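You operate a simulated robot arm through the tools that you are given. There is no shell and no other tool. Be economical: measure what you need, move in short steps, check, and stop when the job is done.

You are at the controls of a simulated robot arm. One attempt, no reset.

TASK
Put the green block on the top of the beige table away on the stone top. Take the white parts box on the top of the beige table and put it away on the second shelf from the bottom of the steel rack. Put the grey can that says "belt wax" from the top of the beige table on the top of the wooden bench and the grey can labelled "grease" on the shelf of the grey bench. Fetch the big cream can and stand it on the top of the grey stand. Put the yellow can marked "sealer" from the top of the grey bench on the green notebook. Put one of the small grease cans from the shelf under the belt board on the gasket card on the top of the beige table. Press the length display button three times. Do these in any order. Set down upright: green block, big cream can, yellow can.

The check looks at the end state, three seconds after you hand in, the way a careful person would. Anything else that was tipped, shoved, dropped, spilled or broken makes it a failure.

THE ROBOT
A 6-joint arm with a fingered hand on a trunk, on a base that drives. Base frame: it is fixed to the floor where the robot stands at the start and does not move with it; the origin is under the middle of the robot, x ahead of it, y to its left, z up. Units: m, rad, N and s.
With the tool pointing down near the work surface it reaches from about 0.12 to 0.84 m from the robot's upright axis, wherever it stands. Its first joint turns from -2.897 to 2.897 rad. Places, roughly: big cream can [0.75, 1.75, 1]; gasket card [0.5, 0.5, 0.75]; green block (4x5x6 cm) [0.5, -0.2, 0.8]; green notebook [0.75, 2.5, 0.75]; grey can [0.75, 0.75, 0.75]; grey stand [1.9, 4.3, 0.7]; length display button [1.2, 3.7, 1.1]; second shelf of the steel rack [-0.5, -2.4, 0.5]; shelf of the grey bench [0.5, 2.1, 0.2]; small grease can [1.25, 3.25, 0.5]; stone top [4.6, 2.7, 1]; top of the wooden bench [0.5, 3.7, 0.8]; white parts box [0.75, 0.5, 0.75]; yellow can [0.75, 2, 1]. Payload 5 kg.
Tool frame: the origin (TCP) lies between the finger pads and is the grasp point; the fingertips stand 0.043 m ahead of it; z points along the fingers, y is the line along which they close. The gripper opens to 0.144 m. The gripper's body begins 0.05 m behind the TCP. The gripper is a hand of 5 fingers: y runs from the thumb to the fingers, the wrist lies at [-0.021, -0.133, -0.233] in the tool frame, and closing takes about 1.5 s.
Orientation is told as [roll, pitch, yaw] about the base's x, y, z axes, in that order, counted from this pose: with the fingers straight down and the wrist toward the robot, the tool's x, y and z point along [0, 1, 0], [1, 0, 0] and [0, 0, -1] of the base frame.

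THE INTERFACE
- The arm moves only by the tool jog_arm. Its argument "steps" is text: rows parted by semicolons, each of 6 numbers parted by spaces: the shift along the base's x, y, z in m, then the turn, a rotation vector about the base's x, y, z in rad. In form: tx ty tz rx ry rz; .... A call has 1 to 8 rows; each row is the pose to reach, as a shift and turn from the pose commanded when the call began. "jaw" is the finger opening in m, from 0 to 0.144, set as the call begins (left out, the last holds). Each row takes 0.2 s and may step no farther than 0.05 m and 0.15 rad from the row before; otherwise, or with a gripper value out of range, the whole call is refused. Where a pose cannot be reached the arm comes as near as it can. A force on the tool above 40 N (or 10 N above the force at the start of the call, whichever is more), or a blocked arm, ends the call early, and 0.2 s more pass. The fingers move at their own pace (about 0.072 m/s each) and stop on an object; they squeeze with about 30 N. The grip force told is the motor's: it shows also when the fingers shut on nothing. Time passes only in rows, and 0.2 s behind the last, so rows that repeat a pose let the fingers close. It gives the time, the measured TCP pose, the force on the tool (base axes), the opening and the grip force at its end, in the units of the frame above (readings bear some noise), with the torque about the TCP (base axes, N m) and any sound that the robot's microphone picked up.
- Cameras (640 x 400 px; columns grow to the right, rows downward): "scene" is now at [0.0075, 0.1674, 1.5766]; the picture's right is [0.27, -0.96, 0.00], its down [-0.76, -0.21, -0.62] and it looks along [0.60, 0.17, -0.79] (base axes); focal length 250 px, centre (320, 200). "wrist" rides on the gripper at [0.086, -0.108, -0.168] in the tool frame; the picture's right is [-0.80, 0.28, -0.53], its down [-0.54, -0.73, 0.42] and it looks along [-0.27, 0.63, 0.73] (tool axes); focal length 275 px, centre (320, 200). There is no depth. A picture from a camera that has moved, and an enlarged one, comes with that camera's place and axes in the base frame and with its lens. The place of the scene camera against the robot may be out by one fixed shift of up to 0.025 m in any direction.
- grab_frame(camera): a new picture of that camera. The clock stands still meanwhile.
- move_column(by): slides the trunk up (or, below 0, down) by that many m; the arm and the scene camera ride with it, the base frame stays. It gives what a move gives, with no picture.
- base_move(legs): drives the robot by 1 to 6 legs, each [ahead, left, turn to the left] in m, m and rad, along the robot's own axes; the way and the turn of a leg run together, so that a leg with both is an arc; at most 1.5 m and 3.142 rad a leg. The arm and the cameras ride along, it lands a little off, and it stops where it bumps. It gives what a move gives.
- move_fingers(index, middle, ring, little, thumb_bend, thumb_turn): sets how far each is bent, from 0 (flat) to 1 (curled in); at 0.3 the hand is open as for a grip, at 0.7 the pads meet at the TCP. One left out holds its place. A second passes; each finger stops where it meets its share of the squeeze, and holds until it gets a number again. A gripper value or a shape takes the hand back. It gives what a move gives, with no picture; readings hold the bend of each and the force on index, middle, ring, little, thumb and palm. thumb_turn goes from beside the hand (0) to across from the fingers (1), as for a grip.
- preshape(shape): the hand has 5 fingers and takes this shape, open, in about a second: jaw (thumb against the fingers, like two jaws); tri (thumb and two fingers); tip (a fingertip pinch); poke (one finger out to press); point (the index stretched); flat (the hand flat); cup (the hand cupped); fist (a fist). The gripper value then closes the fingers along that shape, each until it touches; the sizes above hold for jaw. It gives what a move gives, with no picture.
- turn_head(pan, tilt): turns the head with the scene camera to pan (to the left, within 2.705 rad either way) and tilt (down, from -0.506 to 1.204), counted from straight ahead of the robot. It gives what a move gives.
- inspect(camera, box): a new picture of the part [left, top, right, bottom] of that camera's present view, enlarged. The clock stands still meanwhile.
- hand_in(): hands the job in; it is judged then, once.

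Work in short steps. Places have to be worked out from the pictures, the camera data and where the tool is seen: move nearer, look again, correct. Check each grasp and each placing, and mend what went wrong. You have 217 turns and 198 pictures in all, those below and enlarged ones among them. Open the gripper and draw the arm clear of the work before you hand the job in, unless the task says otherwise.

The tools are called after "Emit:" by a JSON object that holds its "api" and its "payload". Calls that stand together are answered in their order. jog_arm: Moves the arm, as the interface text tells. Its arguments: {"type":"object","properties":{"steps":{"type":"string"},"jaw":{"type":"number"}},"required":["steps"]} The other tools are called the same way: move_column (by) slides the trunk up or down; preshape (shape) gives the hand a shape; move_fingers (index, middle, ring, little, thumb_bend, thumb_turn) moves the fingers one by one; base_move (legs) drives the base; turn_head (pan, tilt) turns the head that bears the scene camera; grab_frame (camera) takes a picture; inspect (camera, box) takes an enlarged picture of a part of a camera's view; hand_in () hands the job in.

At the start:

```text
time_s: 0.0
tcp_pos: [0.3058, 0.3381, 1.0701]
tcp_rot: [-0.001, 0.0, 0.0]
ft_force: [0.0, -0.2, -0.8]
wrist_torque: [-0.02, 0.02, -0.02]
width: 0.1435
gripper_force: 0.0
shape: jaw
bend: [0.3, 0.3, 0.3, 0.3, 0.3, 0.98]
finger forces: [0.1, 0.0, 0.0, 0.1, 0.1, 0.0]
trunk travel left (down, up): [-0.5, 0.09]
robot x, y, heading: [0.0012, -0.0001, 0.001]
head pan, tilt: [0.271, 0.904]
```

scene: 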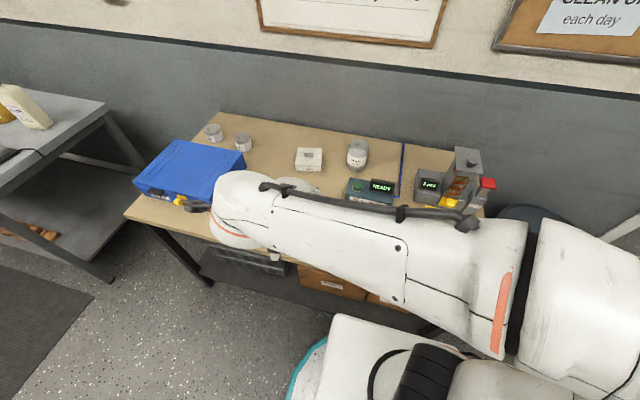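
wrist: 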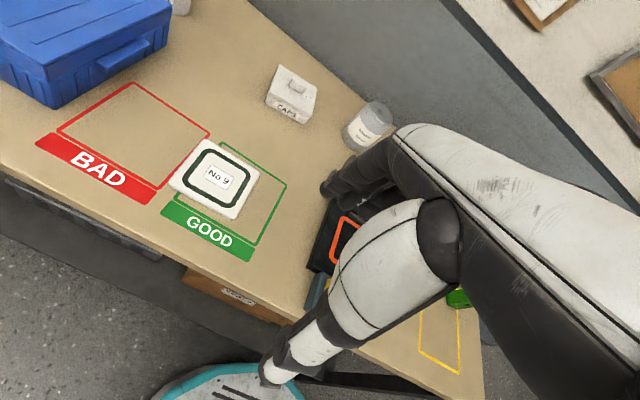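

I start by looking around with the head to learn the layout.

Emit:
{"api": "turn_head", "payload": {"pan": -0.5, "tilt": 0.7}}

Emit:
{"api": "grab_frame", "payload": {"camera": "scene"}}

Emit:
{"api": "turn_head", "payload": {"pan": 0.6, "tilt": 0.7}}

Emit:
{"api": "grab_frame", "payload": {"camera": "scene"}}

Emit:
{"api": "turn_head", "payload": {"pan": 1.3, "tilt": 0.4}}

Emit:
{"api": "grab_frame", "payload": {"camera": "scene"}}

Emit:
{"api": "turn_head", "payload": {"pan": -1.6, "tilt": 0.4}}

Emit:
{"api": "grab_frame", "payload": {"camera": "scene"}}

```text
time_s: 1.1
tcp_pos: [0.3045, 0.338, 1.0703]
tcp_rot: [0.001, 0.001, 0.0]
ft_force: [0.0, -0.8, -0.6]
wrist_torque: [-0.01, 0.0, 0.01]
width: 0.1435
gripper_force: 0.0
shape: jaw
bend: [0.3, 0.3, 0.3, 0.3, 0.3, 0.98]
finger forces: [0.0, 0.0, 0.0, 0.0, 0.0, 0.0]
trunk travel left (down, up): [-0.5, 0.09]
robot x, y, heading: [-0.0007, 0.0028, -0.002]
head pan, tilt: [-0.499, 0.7]
```

```text
195 pictures are left
camera scene: at [0.0096, 0.1066, 1.593], right [-0.48, -0.88, 0.0], down [-0.57, 0.31, -0.76], along [0.67, -0.37, -0.64], focal length 250 px, centre (320, 200)
```

scene: 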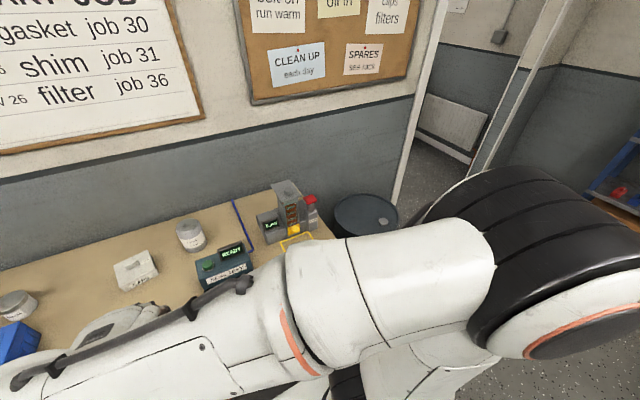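

```text
time_s: 2.4
tcp_pos: [0.3048, 0.3384, 1.0709]
tcp_rot: [0.0, 0.001, -0.002]
ft_force: [0.0, 0.0, -0.1]
wrist_torque: [-0.02, -0.01, 0.02]
width: 0.1437
gripper_force: 0.0
shape: jaw
bend: [0.3, 0.3, 0.3, 0.3, 0.3, 0.98]
finger forces: [0.0, 0.0, 0.0, 0.0, 0.1, 0.0]
trunk travel left (down, up): [-0.5, 0.09]
robot x, y, heading: [-0.0016, -0.0006, 0.002]
head pan, tilt: [0.6, 0.7]
```

```text
194 pictures are left
camera scene: at [0.0051, 0.1952, 1.593], right [0.56, -0.83, 0.0], down [-0.53, -0.36, -0.76], along [0.63, 0.43, -0.64], focal length 250 px, centre (320, 200)
```

scene: 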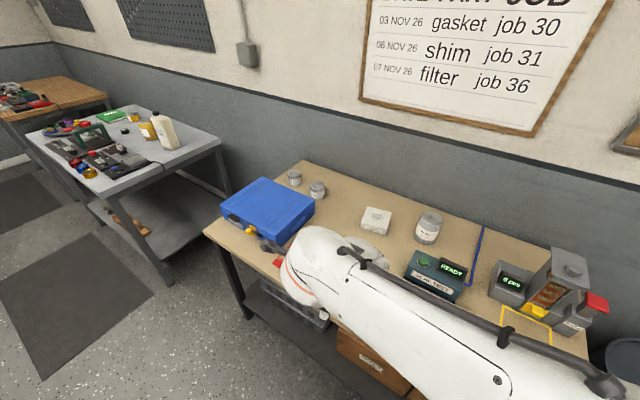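

```text
time_s: 3.5
tcp_pos: [0.3049, 0.3376, 1.0697]
tcp_rot: [0.0, 0.001, 0.001]
ft_force: [-0.1, 0.2, -0.9]
wrist_torque: [0.0, 0.0, 0.02]
width: 0.1434
gripper_force: 0.0
shape: jaw
bend: [0.3, 0.3, 0.3, 0.3, 0.3, 0.98]
finger forces: [0.0, 0.1, 0.0, 0.0, 0.0, 0.0]
trunk travel left (down, up): [-0.5, 0.09]
robot x, y, heading: [-0.0019, -0.0021, -0.002]
head pan, tilt: [1.3, 0.4]
```

```text
193 pictures are left
camera scene: at [-0.0402, 0.2365, 1.6199], right [0.96, -0.27, 0.0], down [-0.1, -0.38, -0.92], along [0.25, 0.89, -0.39], focal length 250 px, centre (320, 200)
```

scene: 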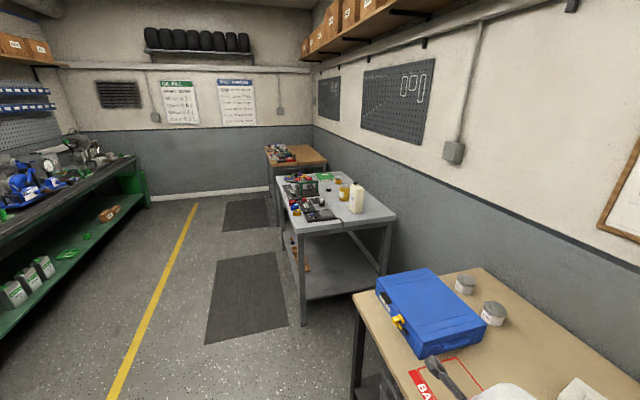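

```text
time_s: 6.0
tcp_pos: [0.3049, 0.3385, 1.0705]
tcp_rot: [-0.001, 0.0, -0.001]
ft_force: [-0.8, -0.2, -0.6]
wrist_torque: [-0.01, -0.01, 0.01]
width: 0.1436
gripper_force: 0.0
shape: jaw
bend: [0.3, 0.3, 0.3, 0.3, 0.3, 0.98]
finger forces: [0.0, 0.0, 0.0, 0.1, 0.1, 0.1]
trunk travel left (down, up): [-0.5, 0.09]
robot x, y, heading: [-0.002, -0.0017, -0.0]
head pan, tilt: [-1.6, 0.4]
```

```text
192 pictures are left
camera scene: at [-0.0677, 0.0546, 1.6199], right [-1.0, 0.03, 0.0], down [0.01, 0.39, -0.92], along [-0.03, -0.92, -0.39], focal length 250 px, centre (320, 200)
```

scene: 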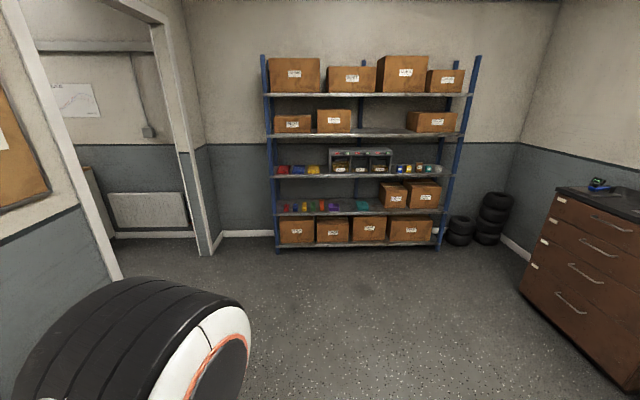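

Emit:
{"api": "turn_head", "payload": {"pan": -0.95, "tilt": 0.3}}

Emit:
{"api": "grab_frame", "payload": {"camera": "scene"}}

Emit:
{"api": "inspect", "payload": {"camera": "wrist", "box": [140, 60, 460, 260]}}

Emit:
{"api": "turn_head", "payload": {"pan": 2.6, "tilt": 0.3}}

Emit:
{"api": "grab_frame", "payload": {"camera": "scene"}}

```text
time_s: 7.1
tcp_pos: [0.3066, 0.3381, 1.0712]
tcp_rot: [0.0, 0.001, 0.002]
ft_force: [-0.3, 0.2, 0.2]
wrist_torque: [-0.01, 0.01, 0.02]
width: 0.1437
gripper_force: 0.1
shape: jaw
bend: [0.3, 0.3, 0.3, 0.3, 0.3, 0.98]
finger forces: [0.1, 0.0, 0.0, 0.0, 0.0, 0.0]
trunk travel left (down, up): [-0.5, 0.09]
robot x, y, heading: [0.0038, 0.0007, 0.003]
head pan, tilt: [-0.949, 0.3]
```

```text
191 pictures are left
camera scene: at [-0.0107, 0.0713, 1.6292], right [-0.81, -0.58, 0.0], down [-0.17, 0.24, -0.96], along [0.56, -0.78, -0.3], focal length 250 px, centre (320, 200)
```

scene: 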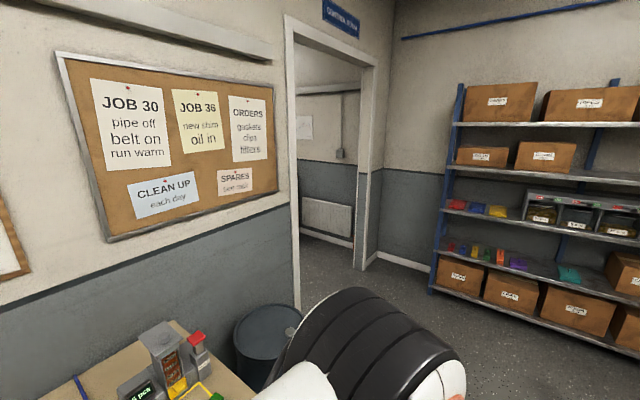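

```text
2.00 times, centred on (300, 160) of wrist
camera zoom: at [0.1971, 0.4243, 1.2377], right [0.28, -0.8, 0.53], down [-0.73, -0.54, -0.42], along [0.63, -0.27, -0.73], focal length 551 px, centre (360, 280)
```

zoom: 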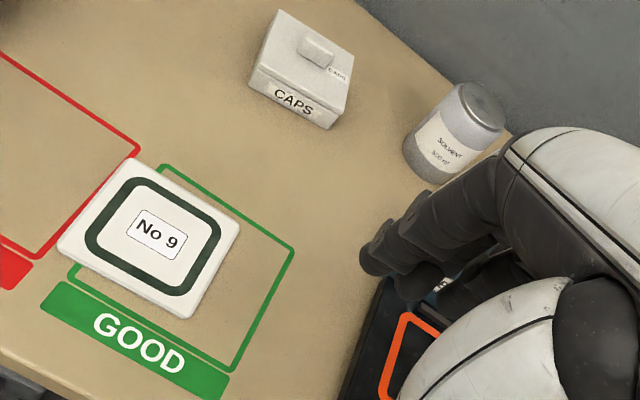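

```text
time_s: 10.0
tcp_pos: [0.3061, 0.3365, 1.07]
tcp_rot: [0.0, 0.0, -0.001]
ft_force: [0.6, -1.0, 0.8]
wrist_torque: [-0.02, 0.0, -0.02]
width: 0.1437
gripper_force: 0.1
shape: jaw
bend: [0.3, 0.3, 0.3, 0.3, 0.3, 0.98]
finger forces: [0.1, 0.1, 0.1, 0.0, 0.0, 0.0]
trunk travel left (down, up): [-0.5, 0.09]
robot x, y, heading: [-0.0033, -0.0026, 0.002]
head pan, tilt: [2.601, 0.3]
```

```text
189 pictures are left
camera scene: at [-0.145, 0.1953, 1.6292], right [0.52, 0.86, 0.0], down [0.25, -0.15, -0.96], along [-0.82, 0.49, -0.3], focal length 250 px, centre (320, 200)
```

scene: 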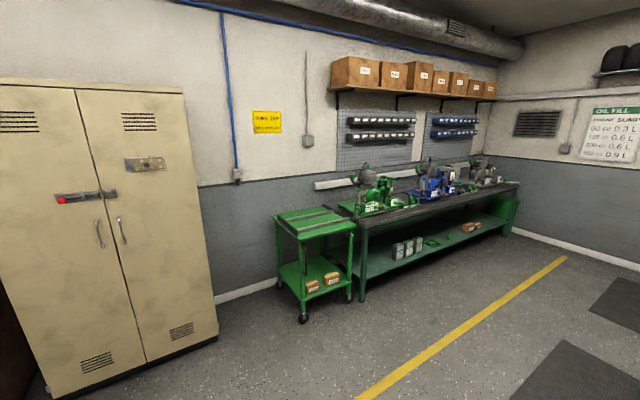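

The doorway to the control room is at about (1.15,-1.3). I start with the white "CAPS" box: drive left so it lies straight ahead and look again.

Emit:
{"api": "base_move", "payload": {"legs": [[0.03, 0.38, 0]]}}

Emit:
{"api": "turn_head", "payload": {"pan": 0.0, "tilt": 0.8}}

Emit:
{"api": "grab_frame", "payload": {"camera": "scene"}}

Emit:
{"api": "grab_frame", "payload": {"camera": "wrist"}}

```text
time_s: 12.4
tcp_pos: [0.3367, 0.7165, 1.0707]
tcp_rot: [0.0, -0.002, -0.004]
ft_force: [-0.1, -0.7, 0.2]
wrist_torque: [-0.01, -0.04, -0.02]
width: 0.1435
gripper_force: 0.0
shape: jaw
bend: [0.3, 0.3, 0.3, 0.3, 0.3, 0.98]
finger forces: [0.1, 0.0, 0.0, 0.0, 0.1, 0.0]
trunk travel left (down, up): [-0.5, 0.09]
robot x, y, heading: [0.0311, 0.3805, -0.008]
head pan, tilt: [2.601, 0.3]
```

```text
time_s: 14.8
tcp_pos: [0.3348, 0.7163, 1.0699]
tcp_rot: [0.0, -0.001, -0.005]
ft_force: [-0.1, 0.4, 0.9]
wrist_torque: [-0.02, -0.05, 0.01]
width: 0.1437
gripper_force: 0.2
shape: jaw
bend: [0.3, 0.3, 0.3, 0.3, 0.3, 0.98]
finger forces: [0.0, 0.1, 0.0, 0.0, 0.0, 0.0]
trunk travel left (down, up): [-0.5, 0.09]
robot x, y, heading: [0.0268, 0.3769, -0.008]
head pan, tilt: [0.0, 0.799]
```

```text
188 pictures are left
camera scene: at [0.0454, 0.5273, 1.5848], right [0.0, -1.0, 0.0], down [-0.72, 0.0, -0.7], along [0.7, 0.0, -0.72], focal length 250 px, centre (320, 200)
```

scene: 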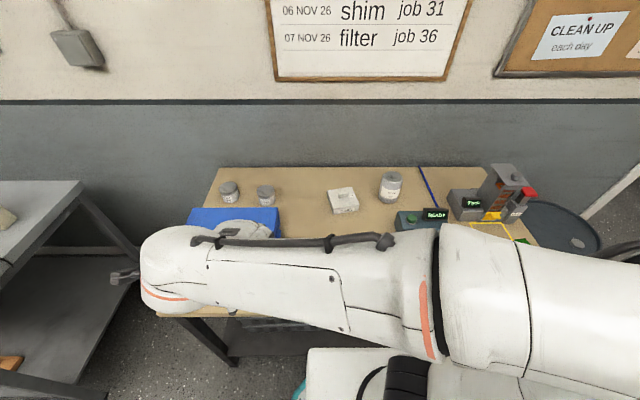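

```text
187 pictures are left
camera wrist: at [0.2282, 0.8034, 1.2377], right [0.28, -0.8, 0.53], down [-0.73, -0.54, -0.42], along [0.62, -0.27, -0.73], focal length 275 px, centre (320, 200)
```

wrist: 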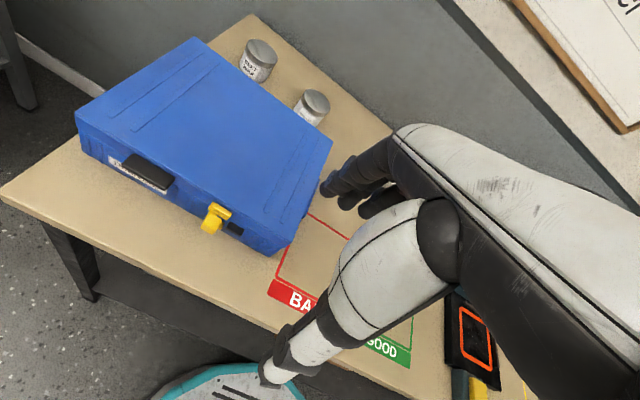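

Next I bring the hand to a look-out place before the CAPS box.

Emit:
{"api": "jog_arm", "payload": {"steps": "0.036 -0.033 0 0 0 0;0.072 -0.066 0 0 0 0;0.108 -0.099 0 0 0 0;0.144 -0.132 0 0 0 0;0.18 -0.165 0 0 0 0;0.216 -0.198 0 0 0 0;0.252 -0.231 0 0 0 0;0.288 -0.264 0 0 0 0"}}

Emit:
{"api": "grab_frame", "payload": {"camera": "wrist"}}

Emit:
{"api": "grab_frame", "payload": {"camera": "scene"}}

```text
time_s: 16.6
tcp_pos: [0.6248, 0.4505, 1.0706]
tcp_rot: [0.0, 0.0, -0.003]
ft_force: [0.2, -0.3, 0.4]
wrist_torque: [0.0, -0.01, 0.0]
width: 0.1438
gripper_force: 0.2
shape: jaw
bend: [0.3, 0.3, 0.3, 0.3, 0.3, 0.98]
finger forces: [0.0, 0.1, 0.0, 0.0, 0.0, 0.0]
trunk travel left (down, up): [-0.5, 0.09]
robot x, y, heading: [0.0279, 0.3789, -0.006]
head pan, tilt: [0.0, 0.799]
```

```text
186 pictures are left
camera wrist: at [0.5177, 0.5383, 1.2369], right [0.28, -0.8, 0.53], down [-0.73, -0.54, -0.42], along [0.63, -0.27, -0.73], focal length 275 px, centre (320, 200)
```

wrist: 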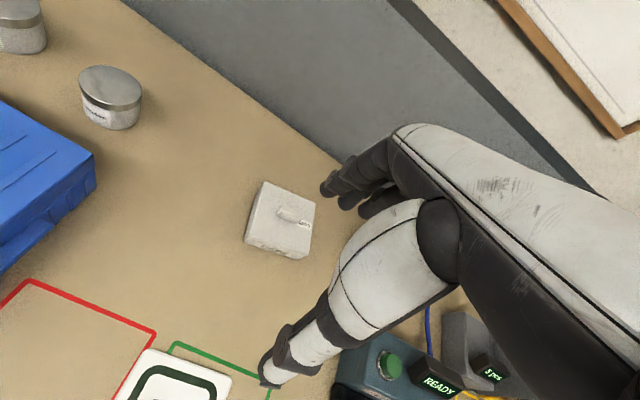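

```text
185 pictures are left
camera scene: at [0.0457, 0.5271, 1.5848], right [-0.01, -1.0, 0.0], down [-0.72, 0.0, -0.7], along [0.7, 0.0, -0.72], focal length 250 px, centre (320, 200)
```

scene: 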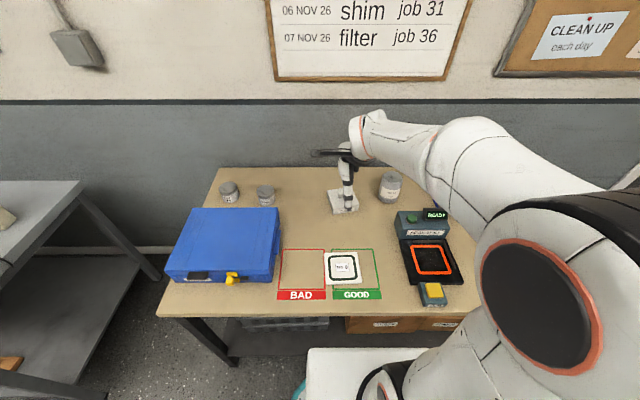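

Emit:
{"api": "inspect", "payload": {"camera": "wrist", "box": [220, 160, 348, 280]}}

Emit:
{"api": "inspect", "payload": {"camera": "scene", "box": [200, 160, 420, 300]}}

```text
3.33 times, centred on (284, 220) of wrist
camera zoom: at [0.5177, 0.5383, 1.2369], right [0.28, -0.8, 0.53], down [-0.73, -0.54, -0.42], along [0.63, -0.27, -0.73], focal length 918 px, centre (440, 133)
```

zoom: 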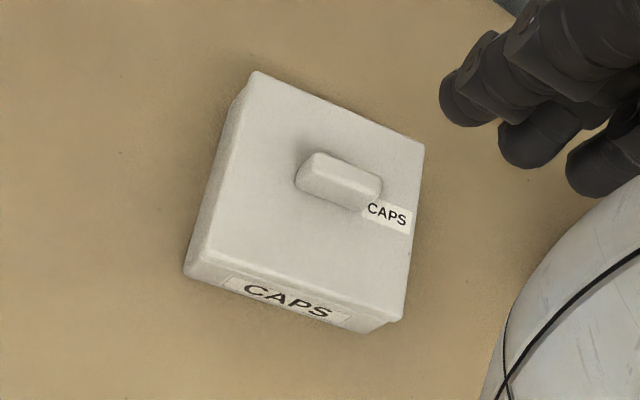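

```text
2.86 times, centred on (310, 230) of scene
camera zoom: at [0.0457, 0.5271, 1.5848], right [-0.01, -1.0, 0.0], down [-0.72, 0.0, -0.7], along [0.7, 0.0, -0.72], focal length 715 px, centre (349, 114)
```

zoom: 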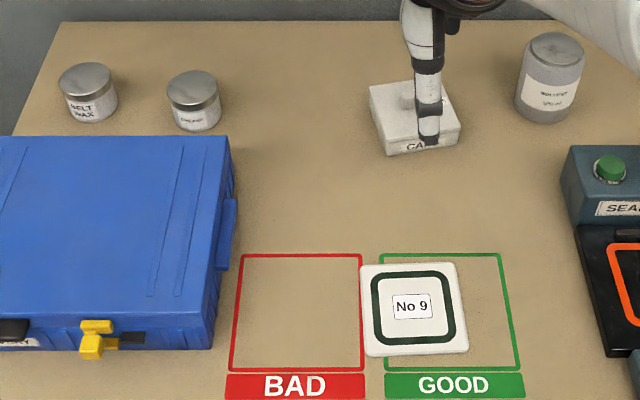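

Belt wax is the left can, grease the right one. The CAPS box is about 12 cm square, yaw about 0.2 rad, centred near (0.80, 0.43). I move above it with matching yaw.

Emit:
{"api": "jog_arm", "payload": {"steps": "0.04 -0.004 0 0 0 0.05;0.08 -0.008 -0.02 0 0 0.1;0.115 -0.012 -0.05 0 0 0.15;0.15 -0.015 -0.08 0 0 0.2;0.165 -0.017 -0.11 0 0 0.2;0.177 -0.019 -0.14 0 0 0.2", "jaw": 0.144}}

Emit:
{"api": "grab_frame", "payload": {"camera": "wrist"}}

Emit:
{"api": "inspect", "payload": {"camera": "scene", "box": [280, 120, 420, 240]}}

```text
time_s: 18.0
tcp_pos: [0.8011, 0.4333, 0.9326]
tcp_rot: [0.0, -0.001, 0.195]
ft_force: [0.1, -0.2, 0.6]
wrist_torque: [-0.01, -0.02, 0.0]
width: 0.1437
gripper_force: 0.1
shape: jaw
bend: [0.3, 0.3, 0.3, 0.3, 0.3, 0.98]
finger forces: [0.0, 0.0, 0.1, 0.0, 0.0, 0.0]
trunk travel left (down, up): [-0.5, 0.09]
robot x, y, heading: [0.0285, 0.3781, -0.006]
head pan, tilt: [0.0, 0.799]
```

```text
182 pictures are left
camera wrist: at [0.6782, 0.4974, 1.0994], right [0.43, -0.73, 0.53], down [-0.61, -0.67, -0.42], along [0.67, -0.14, -0.73], focal length 275 px, centre (320, 200)
```

wrist: 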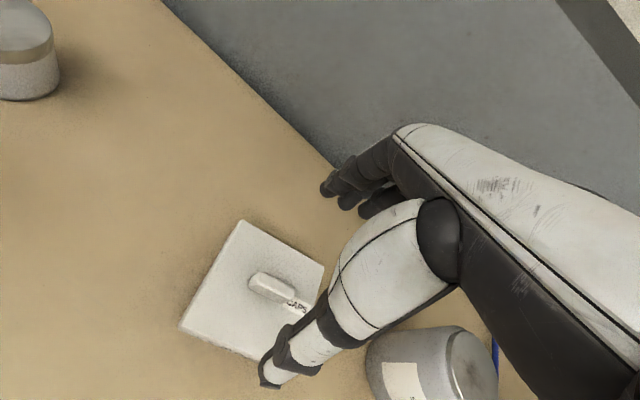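

```text
3.33 times, centred on (350, 180) of scene
camera zoom: at [0.0455, 0.5272, 1.5848], right [-0.01, -1.0, 0.0], down [-0.72, 0.0, -0.7], along [0.7, 0.0, -0.72], focal length 835 px, centre (220, 267)
```

zoom: 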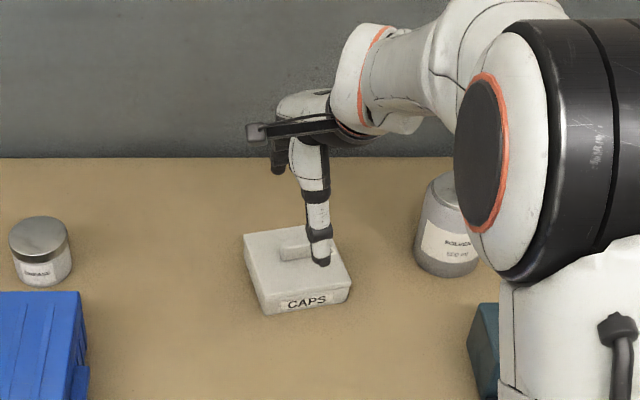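

Box top is near z≈0.825–0.835, table near 0.79. I shift slightly nearer and lower to fingertips just above the box top, then look.

Emit:
{"api": "jog_arm", "payload": {"steps": "-0.008 0.002 -0.025 0 0 0;-0.008 0.002 -0.05 0 0 0"}}

Emit:
{"api": "grab_frame", "payload": {"camera": "wrist"}}

Emit:
{"api": "inspect", "payload": {"camera": "scene", "box": [310, 150, 380, 220]}}

```text
time_s: 18.6
tcp_pos: [0.7929, 0.4358, 0.8799]
tcp_rot: [0.0, 0.0, 0.195]
ft_force: [0.3, 0.2, 1.1]
wrist_torque: [-0.01, 0.0, 0.0]
width: 0.1438
gripper_force: 0.0
shape: jaw
bend: [0.3, 0.3, 0.3, 0.3, 0.3, 0.98]
finger forces: [0.0, 0.0, 0.0, 0.1, 0.0, 0.0]
trunk travel left (down, up): [-0.5, 0.09]
robot x, y, heading: [0.028, 0.3797, -0.001]
head pan, tilt: [0.0, 0.799]
```

```text
180 pictures are left
camera wrist: at [0.6704, 0.4996, 1.0472], right [0.43, -0.73, 0.53], down [-0.61, -0.67, -0.42], along [0.67, -0.14, -0.73], focal length 275 px, centre (320, 200)
```

wrist: 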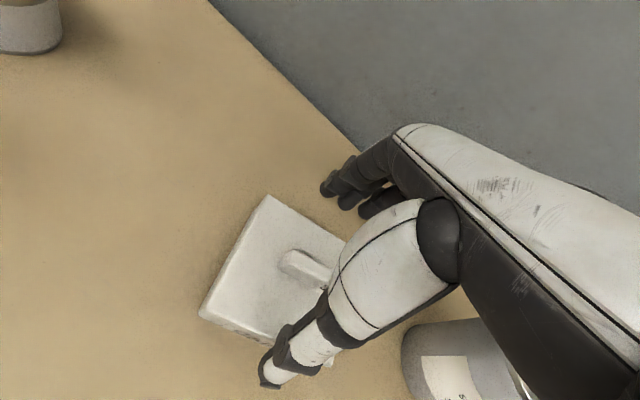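

```text
5.71 times, centred on (345, 185) of scene
camera zoom: at [0.0459, 0.5273, 1.5848], right [-0.01, -1.0, 0.0], down [-0.72, 0.0, -0.7], along [0.7, 0.0, -0.72], focal length 1431 px, centre (177, 286)
```

zoom: 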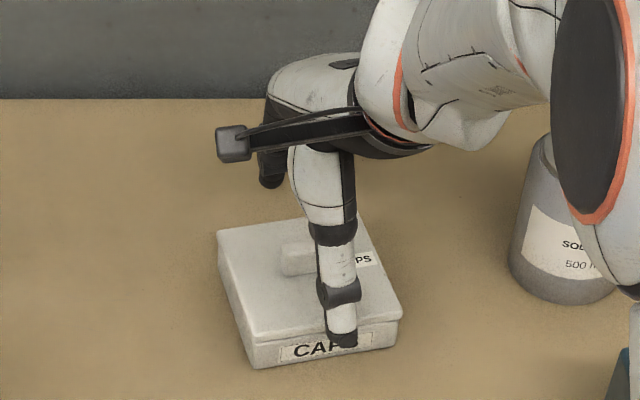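

Thumb is in front of the box face and the fingers beyond its back. I lower around the box.

Emit:
{"api": "jog_arm", "payload": {"steps": "0 0 -0.015 0 0 0;0 0 -0.03 0 0 0;0 0 -0.036 0 0 0"}}

Emit:
{"api": "inspect", "payload": {"camera": "scene", "box": [310, 150, 380, 220]}}

```text
time_s: 19.4
tcp_pos: [0.7928, 0.4364, 0.8469]
tcp_rot: [0.001, -0.002, 0.196]
ft_force: [-2.2, -0.5, 8.2]
wrist_torque: [-0.06, 0.5, -0.03]
width: 0.1443
gripper_force: 0.0
shape: jaw
bend: [0.3, 0.3, 0.3, 0.3, 0.28, 0.98]
finger forces: [0.0, 0.1, 0.1, 0.1, 6.3, 0.1]
trunk travel left (down, up): [-0.5, 0.09]
robot x, y, heading: [0.0292, 0.3783, 0.002]
head pan, tilt: [0.0, 0.799]
```

```text
5.71 times, centred on (345, 185) of scene
camera zoom: at [0.045, 0.5271, 1.585], right [-0.01, -1.0, 0.0], down [-0.72, 0.0, -0.7], along [0.7, 0.0, -0.72], focal length 1431 px, centre (177, 286)
```

zoom: 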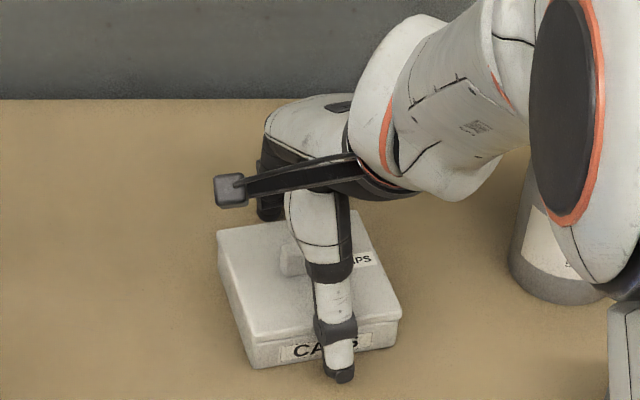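

The thumb touches the table (table ≈0.80). I lift 8 mm and close.

Emit:
{"api": "jog_arm", "payload": {"steps": "0 0 0.008 0 0 0"}}

Emit:
{"api": "jog_arm", "payload": {"steps": "0 0 0 0 0 0;0 0 0 0 0 0;0 0 0 0 0 0;0 0 0 0 0 0;0 0 0 0 0 0;0 0 0 0 0 0", "jaw": 0.06}}

Emit:
{"api": "inspect", "payload": {"camera": "scene", "box": [310, 150, 380, 220]}}

```text
time_s: 19.8
tcp_pos: [0.7924, 0.4365, 0.853]
tcp_rot: [0.0, 0.001, 0.194]
ft_force: [-0.4, -0.2, -0.6]
wrist_torque: [0.04, -0.03, 0.0]
width: 0.1441
gripper_force: 0.1
shape: jaw
bend: [0.3, 0.3, 0.3, 0.3, 0.3, 0.98]
finger forces: [0.0, 0.0, 0.0, 0.0, 0.0, 0.0]
trunk travel left (down, up): [-0.5, 0.09]
robot x, y, heading: [0.0287, 0.3811, -0.003]
head pan, tilt: [0.0, 0.799]
```

```text
time_s: 21.2
tcp_pos: [0.7918, 0.4358, 0.8525]
tcp_rot: [0.0, 0.0, 0.197]
ft_force: [-0.7, 0.2, -0.1]
wrist_torque: [0.03, 0.01, 0.0]
width: 0.1045
gripper_force: 30.2
shape: jaw
bend: [0.27, 0.36, 0.34, 0.36, 0.58, 0.99]
finger forces: [15.1, 7.8, 3.7, 0.0, 26.6, 0.0]
trunk travel left (down, up): [-0.5, 0.09]
robot x, y, heading: [0.0277, 0.3805, -0.001]
head pan, tilt: [0.0, 0.799]
```

```text
5.71 times, centred on (345, 185) of scene
camera zoom: at [0.0457, 0.5272, 1.5848], right [-0.01, -1.0, 0.0], down [-0.72, 0.0, -0.7], along [0.7, 0.0, -0.72], focal length 1431 px, centre (177, 286)
```

zoom: 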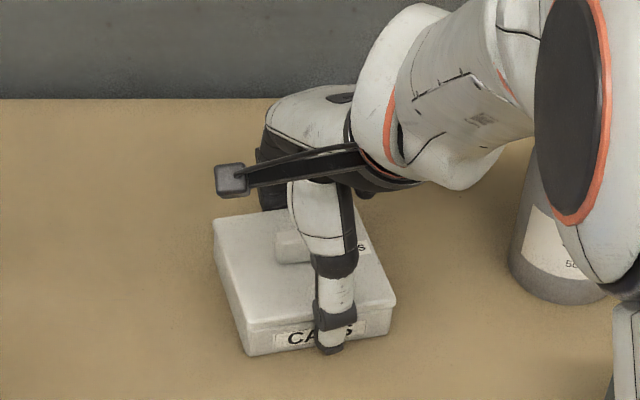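

Gripped (30 N, width 0.1045). I lift.

Emit:
{"api": "jog_arm", "payload": {"steps": "0 0 0.02 0 0 0;0 0 0.05 0 0 0;0 0 0.09 0 0 0;0 0 0.13 0 0 0;0 0 0.17 0 0 0;0 0 0.2 0 0 0"}}

Emit:
{"api": "grab_frame", "payload": {"camera": "scene"}}

Emit:
{"api": "grab_frame", "payload": {"camera": "wrist"}}

```text
time_s: 22.6
tcp_pos: [0.7929, 0.4371, 1.054]
tcp_rot: [-0.001, 0.002, 0.195]
ft_force: [-0.8, 0.0, -2.3]
wrist_torque: [0.0, 0.0, -0.03]
width: 0.1047
gripper_force: 30.3
shape: jaw
bend: [0.27, 0.36, 0.34, 0.36, 0.58, 0.99]
finger forces: [15.3, 7.8, 3.7, 0.0, 26.8, 0.0]
trunk travel left (down, up): [-0.5, 0.09]
robot x, y, heading: [0.0311, 0.3815, -0.006]
head pan, tilt: [0.0, 0.799]
```

```text
176 pictures are left
camera scene: at [0.0452, 0.5272, 1.5848], right [-0.01, -1.0, 0.0], down [-0.72, 0.0, -0.7], along [0.7, 0.0, -0.72], focal length 250 px, centre (320, 200)
```

scene: 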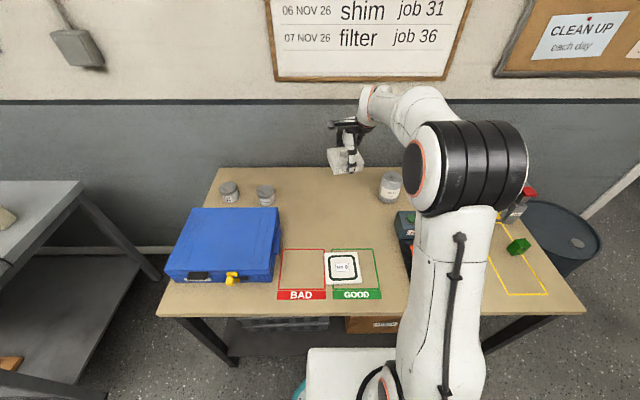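

```text
175 pictures are left
camera wrist: at [0.67, 0.5005, 1.2209], right [0.43, -0.73, 0.53], down [-0.61, -0.67, -0.42], along [0.67, -0.14, -0.73], focal length 275 px, centre (320, 200)
```

wrist: 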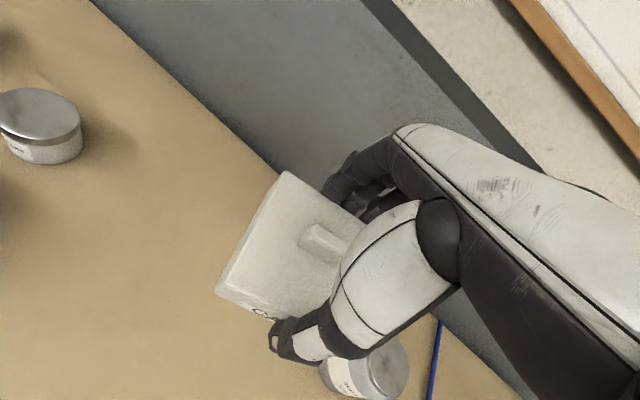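

The box is held and level. I draw the hand back toward the robot and then drive toward the steel rack.

Emit:
{"api": "jog_arm", "payload": {"steps": "-0.045 0 0 0 0 -0.03;-0.09 0 0 0 0 -0.06;-0.135 0 0 0 0 -0.09;-0.18 0 0 0 0 -0.12;-0.225 0 0 0 0 -0.15;-0.27 0 0 0 0 -0.19;-0.31 0 0 0 0 -0.19;-0.34 0 0 0 0 -0.195"}}

Emit:
{"api": "base_move", "payload": {"legs": [[-0.45, 0, 0], [0, 0, -1.5708], [1.3, 0, 0]]}}

Emit:
{"api": "turn_head", "payload": {"pan": 0.0, "tilt": 0.55}}

Emit:
{"api": "grab_frame", "payload": {"camera": "scene"}}

Emit:
{"api": "grab_frame", "payload": {"camera": "wrist"}}

```text
time_s: 24.4
tcp_pos: [0.451, 0.4368, 1.0538]
tcp_rot: [0.0, 0.0, 0.001]
ft_force: [0.3, 0.7, -2.4]
wrist_torque: [-0.02, 0.01, -0.03]
width: 0.1044
gripper_force: 30.1
shape: jaw
bend: [0.27, 0.36, 0.34, 0.36, 0.58, 0.99]
finger forces: [15.4, 7.8, 3.6, 0.0, 26.9, 0.0]
trunk travel left (down, up): [-0.5, 0.09]
robot x, y, heading: [0.0308, 0.3813, -0.007]
head pan, tilt: [0.0, 0.799]
```

```text
time_s: 37.0
tcp_pos: [-0.3568, -1.3427, 1.052]
tcp_rot: [-0.001, 0.0, -1.567]
ft_force: [0.3, 0.5, -2.6]
wrist_torque: [-0.01, 0.03, 0.0]
width: 0.1043
gripper_force: 30.4
shape: jaw
bend: [0.27, 0.36, 0.34, 0.36, 0.58, 0.99]
finger forces: [15.3, 7.7, 3.6, 0.0, 26.6, 0.0]
trunk travel left (down, up): [-0.5, 0.09]
robot x, y, heading: [-0.4146, -0.9201, -1.571]
head pan, tilt: [0.0, 0.799]
```

```text
time_s: 37.8
tcp_pos: [-0.358, -1.343, 1.0529]
tcp_rot: [0.001, 0.001, -1.567]
ft_force: [0.8, -0.2, -1.8]
wrist_torque: [-0.01, 0.04, -0.01]
width: 0.1042
gripper_force: 29.7
shape: jaw
bend: [0.27, 0.36, 0.34, 0.36, 0.58, 0.99]
finger forces: [15.2, 7.7, 3.6, 0.0, 26.4, 0.0]
trunk travel left (down, up): [-0.5, 0.09]
robot x, y, heading: [-0.4142, -0.9229, -1.572]
head pan, tilt: [0.0, 0.55]
```

```text
174 pictures are left
camera scene: at [-0.2651, -0.9592, 1.6061], right [-1.0, 0.0, 0.0], down [0.0, 0.52, -0.85], along [0.0, -0.85, -0.52], focal length 250 px, centre (320, 200)
```

scene: 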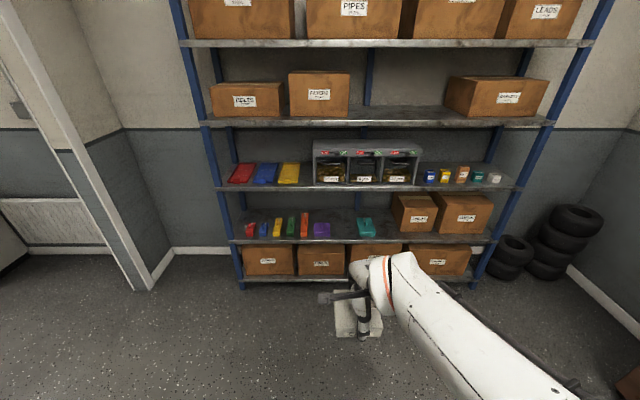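

```text
173 pictures are left
camera wrist: at [-0.2716, -1.2337, 1.2194], right [-0.8, -0.29, 0.53], down [-0.55, 0.72, -0.42], along [-0.26, -0.63, -0.73], focal length 275 px, centre (320, 200)
```

wrist: 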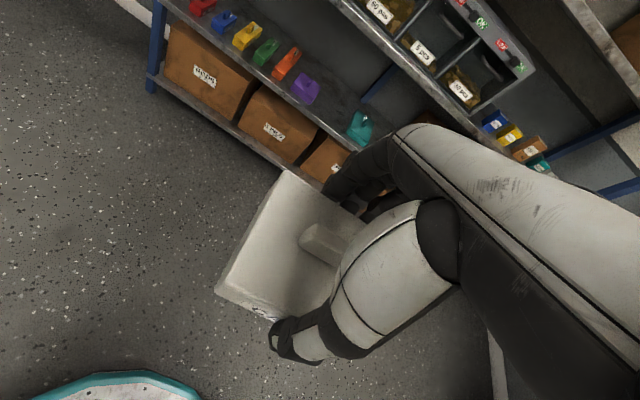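

There is a gap on the second shelf between the purple bin and the teal part (x≈-0.43). I lower the trunk to bring box and camera down to shelf height.

Emit:
{"api": "move_column", "payload": {"by": -0.42}}

Emit:
{"api": "turn_head", "payload": {"pan": 0.0, "tilt": 0.4}}

Emit:
{"api": "grab_frame", "payload": {"camera": "scene"}}

Emit:
{"api": "inspect", "payload": {"camera": "scene", "box": [240, 110, 480, 260]}}

```text
refused: -0.42 is not a number from -0.4 to 0.4
```

```text
time_s: 38.5
tcp_pos: [-0.359, -1.3426, 1.0521]
tcp_rot: [0.001, 0.001, -1.564]
ft_force: [-0.3, -0.3, -2.9]
wrist_torque: [0.02, 0.01, 0.0]
width: 0.1044
gripper_force: 30.3
shape: jaw
bend: [0.27, 0.36, 0.34, 0.36, 0.58, 0.99]
finger forces: [15.1, 7.7, 3.6, 0.0, 26.6, 0.0]
trunk travel left (down, up): [-0.5, 0.09]
robot x, y, heading: [-0.4161, -0.9196, -1.571]
head pan, tilt: [0.0, 0.4]
```

```text
172 pictures are left
camera scene: at [-0.2651, -0.962, 1.6199], right [-1.0, 0.0, 0.0], down [0.0, 0.39, -0.92], along [0.0, -0.92, -0.39], focal length 250 px, centre (320, 200)
```

scene: 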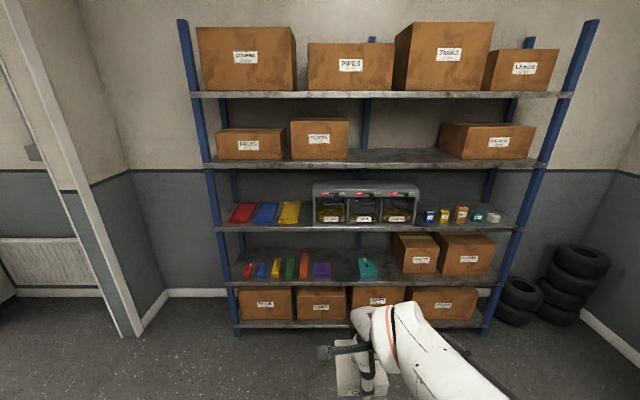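

```text
2.67 times, centred on (360, 185) of scene
camera zoom: at [-0.2651, -0.962, 1.6199], right [-1.0, 0.0, 0.0], down [0.0, 0.39, -0.92], along [0.0, -0.92, -0.39], focal length 668 px, centre (213, 240)
```

zoom: 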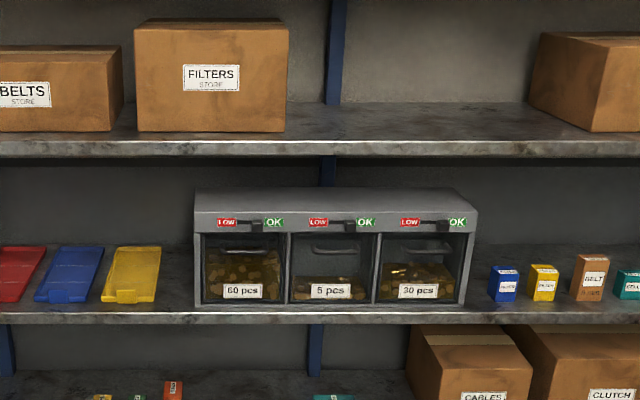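

Emit:
{"api": "move_column", "payload": {"by": -0.4}}

Emit:
{"api": "turn_head", "payload": {"pan": 0.0, "tilt": 0.5}}

Emit:
{"api": "grab_frame", "payload": {"camera": "scene"}}

Emit:
{"api": "inspect", "payload": {"camera": "scene", "box": [240, 100, 480, 250]}}

```text
time_s: 42.5
tcp_pos: [-0.3611, -1.3123, 0.7715]
tcp_rot: [-0.022, 0.151, -1.565]
ft_force: [0.5, 0.3, -0.8]
wrist_torque: [0.0, 0.03, 0.03]
width: 0.1041
gripper_force: 30.3
shape: jaw
bend: [0.27, 0.37, 0.34, 0.36, 0.58, 0.99]
finger forces: [15.9, 8.4, 3.8, 0.0, 27.8, 0.0]
trunk travel left (down, up): [-0.268, 0.322]
robot x, y, heading: [-0.4146, -0.923, -1.57]
head pan, tilt: [0.0, 0.4]
stopped: the arm was blocked; the commanded pose is now the measured one
```

```text
time_s: 43.2
tcp_pos: [-0.3602, -1.3127, 0.7691]
tcp_rot: [-0.023, 0.155, -1.563]
ft_force: [0.4, 0.8, -0.6]
wrist_torque: [-0.04, 0.03, 0.03]
width: 0.1038
gripper_force: 30.4
shape: jaw
bend: [0.27, 0.37, 0.34, 0.36, 0.58, 0.99]
finger forces: [15.7, 8.4, 3.9, 0.1, 27.8, 0.0]
trunk travel left (down, up): [-0.268, 0.322]
robot x, y, heading: [-0.4154, -0.9188, -1.573]
head pan, tilt: [0.0, 0.499]
```

```text
170 pictures are left
camera scene: at [-0.2651, -0.9603, 1.3912], right [-1.0, 0.0, 0.0], down [0.0, 0.48, -0.88], along [0.0, -0.88, -0.48], focal length 250 px, centre (320, 200)
```

scene: 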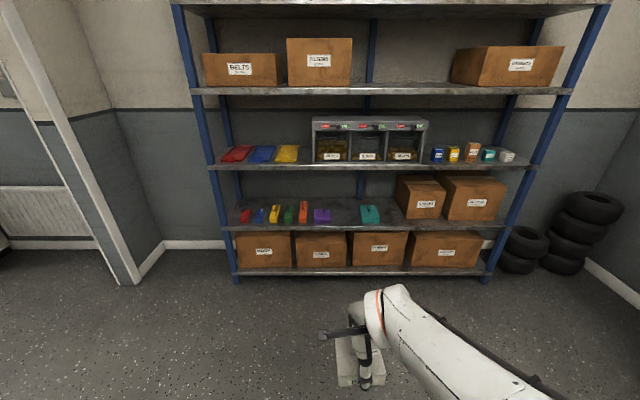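

```text
2.67 times, centred on (360, 175) of scene
camera zoom: at [-0.2651, -0.9603, 1.3912], right [-1.0, 0.0, 0.0], down [0.0, 0.48, -0.88], along [0.0, -0.88, -0.48], focal length 668 px, centre (213, 267)
```

zoom: 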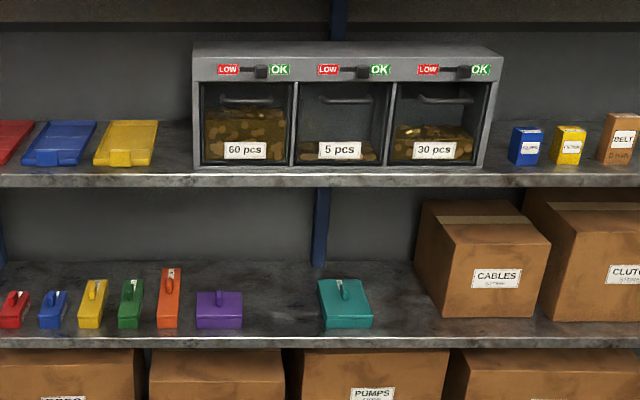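

The arm touched the robot's own body on the way down, so the tool tilted a little. I raise slightly, level the tool, and reach farther out before lowering on.

Emit:
{"api": "move_column", "payload": {"by": 0.08}}

Emit:
{"api": "jog_arm", "payload": {"steps": "0 0 0.01 -0.08 -0.01 0;0 -0.03 0.02 -0.155 -0.023 0;0 -0.07 0.02 -0.155 -0.023 0;0 -0.115 0.02 -0.155 -0.023 0;0 -0.16 0.02 -0.155 -0.023 0;0 -0.2 0.02 -0.155 -0.023 0;0 -0.22 0.02 -0.155 -0.023 0"}}

```text
time_s: 44.4
tcp_pos: [-0.3594, -1.3155, 0.8413]
tcp_rot: [-0.024, 0.146, -1.564]
ft_force: [0.1, 0.7, -1.6]
wrist_torque: [-0.08, 0.01, -0.03]
width: 0.1043
gripper_force: 29.6
shape: jaw
bend: [0.27, 0.37, 0.34, 0.36, 0.58, 0.99]
finger forces: [15.8, 8.5, 3.9, 0.0, 27.7, 0.1]
trunk travel left (down, up): [-0.348, 0.242]
robot x, y, heading: [-0.414, -0.919, -1.571]
head pan, tilt: [0.0, 0.499]
```

```text
time_s: 46.0
tcp_pos: [-0.3618, -1.5359, 0.8572]
tcp_rot: [-0.002, -0.006, -1.56]
ft_force: [0.3, -0.4, -3.2]
wrist_torque: [0.0, 0.01, 0.01]
width: 0.1044
gripper_force: 29.6
shape: jaw
bend: [0.27, 0.37, 0.34, 0.36, 0.58, 0.99]
finger forces: [15.9, 8.3, 3.8, 0.1, 27.9, 0.0]
out of reach, approached as far as the arm can: row 1, 2
trunk travel left (down, up): [-0.348, 0.242]
robot x, y, heading: [-0.4187, -0.9165, -1.569]
head pan, tilt: [0.0, 0.499]
```

Emit:
{"api": "move_column", "payload": {"by": -0.22}}

Emit:
{"api": "base_move", "payload": {"legs": [[0.5, -0.07, 0]]}}

Emit:
{"api": "turn_head", "payload": {"pan": -0.1, "tilt": 0.6}}

Emit:
{"api": "grab_frame", "payload": {"camera": "scene"}}

Emit:
{"api": "grab_frame", "payload": {"camera": "wrist"}}

```text
time_s: 48.3
tcp_pos: [-0.362, -1.5347, 0.6376]
tcp_rot: [0.0, -0.008, -1.562]
ft_force: [0.0, -0.4, -1.4]
wrist_torque: [0.0, 0.01, 0.02]
width: 0.104
gripper_force: 30.1
shape: jaw
bend: [0.27, 0.37, 0.34, 0.36, 0.58, 0.99]
finger forces: [15.8, 8.3, 3.8, 0.0, 27.8, 0.0]
trunk travel left (down, up): [-0.128, 0.462]
robot x, y, heading: [-0.413, -0.9194, -1.571]
head pan, tilt: [0.0, 0.499]
```

```text
time_s: 51.2
tcp_pos: [-0.4158, -2.0271, 0.6374]
tcp_rot: [-0.001, -0.008, -1.544]
ft_force: [0.3, 0.6, -1.3]
wrist_torque: [0.03, 0.01, -0.05]
width: 0.1041
gripper_force: 30.0
shape: jaw
bend: [0.27, 0.37, 0.34, 0.36, 0.58, 0.99]
finger forces: [15.9, 8.3, 3.9, 0.1, 27.7, 0.0]
trunk travel left (down, up): [-0.128, 0.462]
robot x, y, heading: [-0.4799, -1.4131, -1.551]
head pan, tilt: [0.0, 0.499]
```

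```text
time_s: 51.9
tcp_pos: [-0.4154, -2.0268, 0.6375]
tcp_rot: [0.0, -0.006, -1.542]
ft_force: [-0.3, -1.1, -2.2]
wrist_torque: [-0.02, 0.0, -0.01]
width: 0.1042
gripper_force: 30.9
shape: jaw
bend: [0.27, 0.37, 0.34, 0.36, 0.58, 0.99]
finger forces: [15.9, 8.4, 3.8, 0.0, 27.8, 0.0]
trunk travel left (down, up): [-0.128, 0.462]
robot x, y, heading: [-0.4812, -1.4142, -1.552]
head pan, tilt: [-0.099, 0.6]
```

```text
168 pictures are left
camera scene: at [-0.34, -1.4482, 1.2299], right [-1.0, 0.08, 0.0], down [0.04, 0.56, -0.83], along [-0.07, -0.82, -0.56], focal length 250 px, centre (320, 200)
```

scene: 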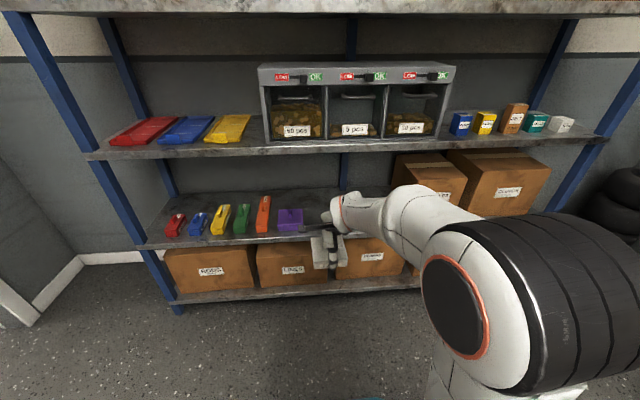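

```text
167 pictures are left
camera wrist: at [-0.3324, -1.9144, 0.8032], right [-0.79, -0.3, 0.54], down [-0.56, 0.71, -0.43], along [-0.25, -0.64, -0.73], focal length 275 px, centre (320, 200)
```

wrist: 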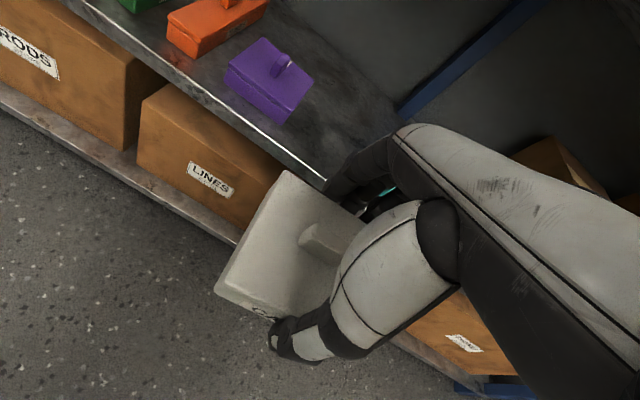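

To measure shelf height and edge exactly, I take a second wrist view from a lower height.

Emit:
{"api": "move_column", "payload": {"by": -0.1}}

Emit:
{"api": "grab_frame", "payload": {"camera": "wrist"}}

Emit:
{"api": "grab_frame", "payload": {"camera": "scene"}}

```text
time_s: 53.2
tcp_pos: [-0.4163, -2.0261, 0.5375]
tcp_rot: [-0.002, -0.006, -1.542]
ft_force: [-0.2, 1.2, -3.4]
wrist_torque: [0.0, 0.04, 0.0]
width: 0.1044
gripper_force: 29.9
shape: jaw
bend: [0.27, 0.37, 0.34, 0.36, 0.58, 0.99]
finger forces: [15.9, 8.3, 3.8, 0.0, 27.8, 0.1]
trunk travel left (down, up): [-0.028, 0.562]
robot x, y, heading: [-0.4833, -1.4174, -1.555]
head pan, tilt: [-0.099, 0.6]
```

```text
166 pictures are left
camera wrist: at [-0.3324, -1.9145, 0.7034], right [-0.79, -0.3, 0.54], down [-0.56, 0.71, -0.43], along [-0.25, -0.64, -0.73], focal length 275 px, centre (320, 200)
```

wrist: 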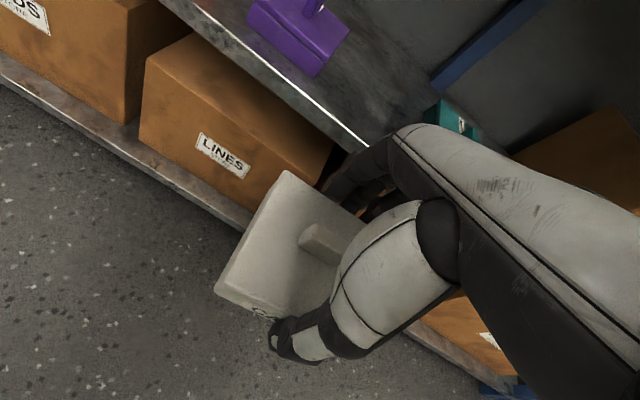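

```text
165 pictures are left
camera scene: at [-0.34, -1.4482, 1.1299], right [-1.0, 0.08, 0.0], down [0.05, 0.56, -0.82], along [-0.07, -0.82, -0.57], focal length 250 px, centre (320, 200)
```

scene: 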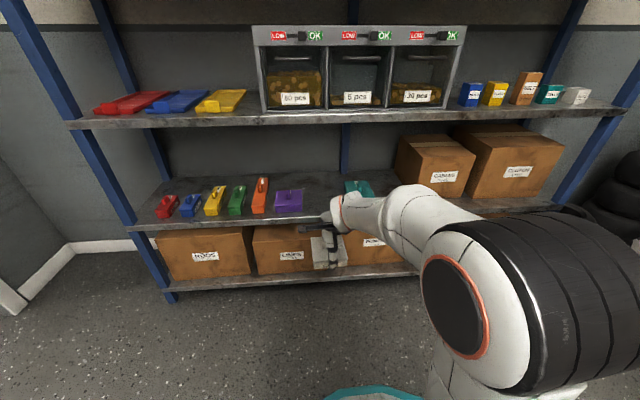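

Shelf 2 is at z≈0.513 with its edge at y≈-2.20; the gap spans x≈-0.337…-0.525. I raise the box, square it up at x≈-0.431, and drive a bit closer.

Emit:
{"api": "jog_arm", "payload": {"steps": "-0.008 0 0.025 0 0 -0.015;-0.016 0 0.052 0 0 -0.029"}}

Emit:
{"api": "base_move", "payload": {"legs": [[0.1, 0, -0.015]]}}

Emit:
{"api": "grab_frame", "payload": {"camera": "wrist"}}

Emit:
{"api": "inspect", "payload": {"camera": "scene", "box": [220, 150, 460, 300]}}

```text
time_s: 53.8
tcp_pos: [-0.4315, -2.027, 0.5876]
tcp_rot: [-0.001, -0.007, -1.573]
ft_force: [-0.3, -0.3, -3.1]
wrist_torque: [0.05, 0.01, -0.04]
width: 0.1044
gripper_force: 30.1
shape: jaw
bend: [0.27, 0.37, 0.34, 0.36, 0.58, 0.99]
finger forces: [15.8, 8.3, 3.7, 0.0, 27.8, 0.1]
trunk travel left (down, up): [-0.028, 0.562]
robot x, y, heading: [-0.4814, -1.4133, -1.553]
head pan, tilt: [-0.099, 0.6]
```

```text
time_s: 55.0
tcp_pos: [-0.4394, -2.13, 0.5894]
tcp_rot: [0.001, -0.006, -1.584]
ft_force: [-0.1, 0.3, -1.7]
wrist_torque: [0.02, 0.05, 0.01]
width: 0.1041
gripper_force: 30.1
shape: jaw
bend: [0.27, 0.37, 0.34, 0.36, 0.58, 0.99]
finger forces: [15.8, 8.3, 3.8, 0.0, 27.9, 0.0]
trunk travel left (down, up): [-0.028, 0.562]
robot x, y, heading: [-0.4822, -1.5118, -1.567]
head pan, tilt: [-0.099, 0.6]
```

```text
164 pictures are left
camera wrist: at [-0.35, -2.0209, 0.7543], right [-0.8, -0.27, 0.54], down [-0.53, 0.73, -0.43], along [-0.28, -0.63, -0.73], focal length 275 px, centre (320, 200)
```

wrist: 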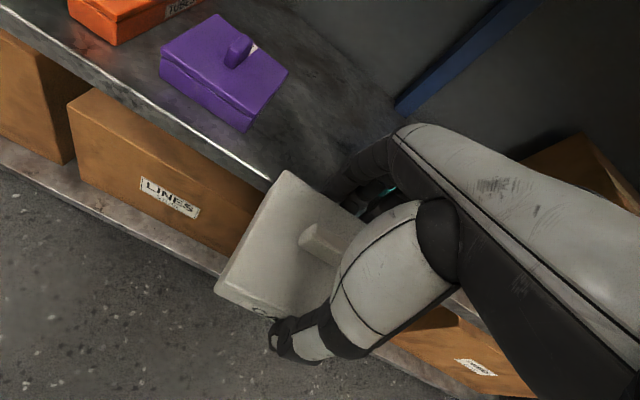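

```text
2.67 times, centred on (340, 225) of scene
camera zoom: at [-0.3391, -1.5522, 1.1299], right [-1.0, 0.09, 0.0], down [0.05, 0.56, -0.82], along [-0.08, -0.82, -0.57], focal length 668 px, centre (267, 133)
```

zoom: 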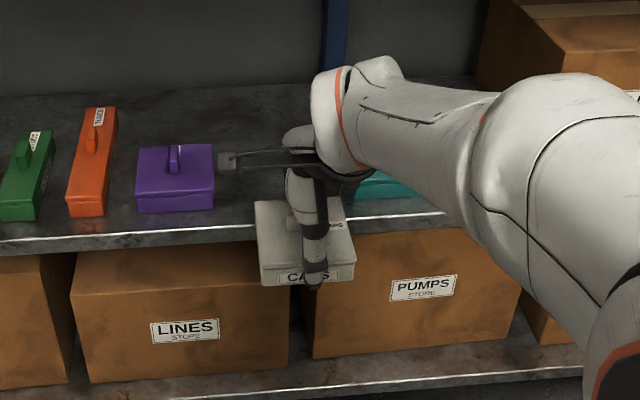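

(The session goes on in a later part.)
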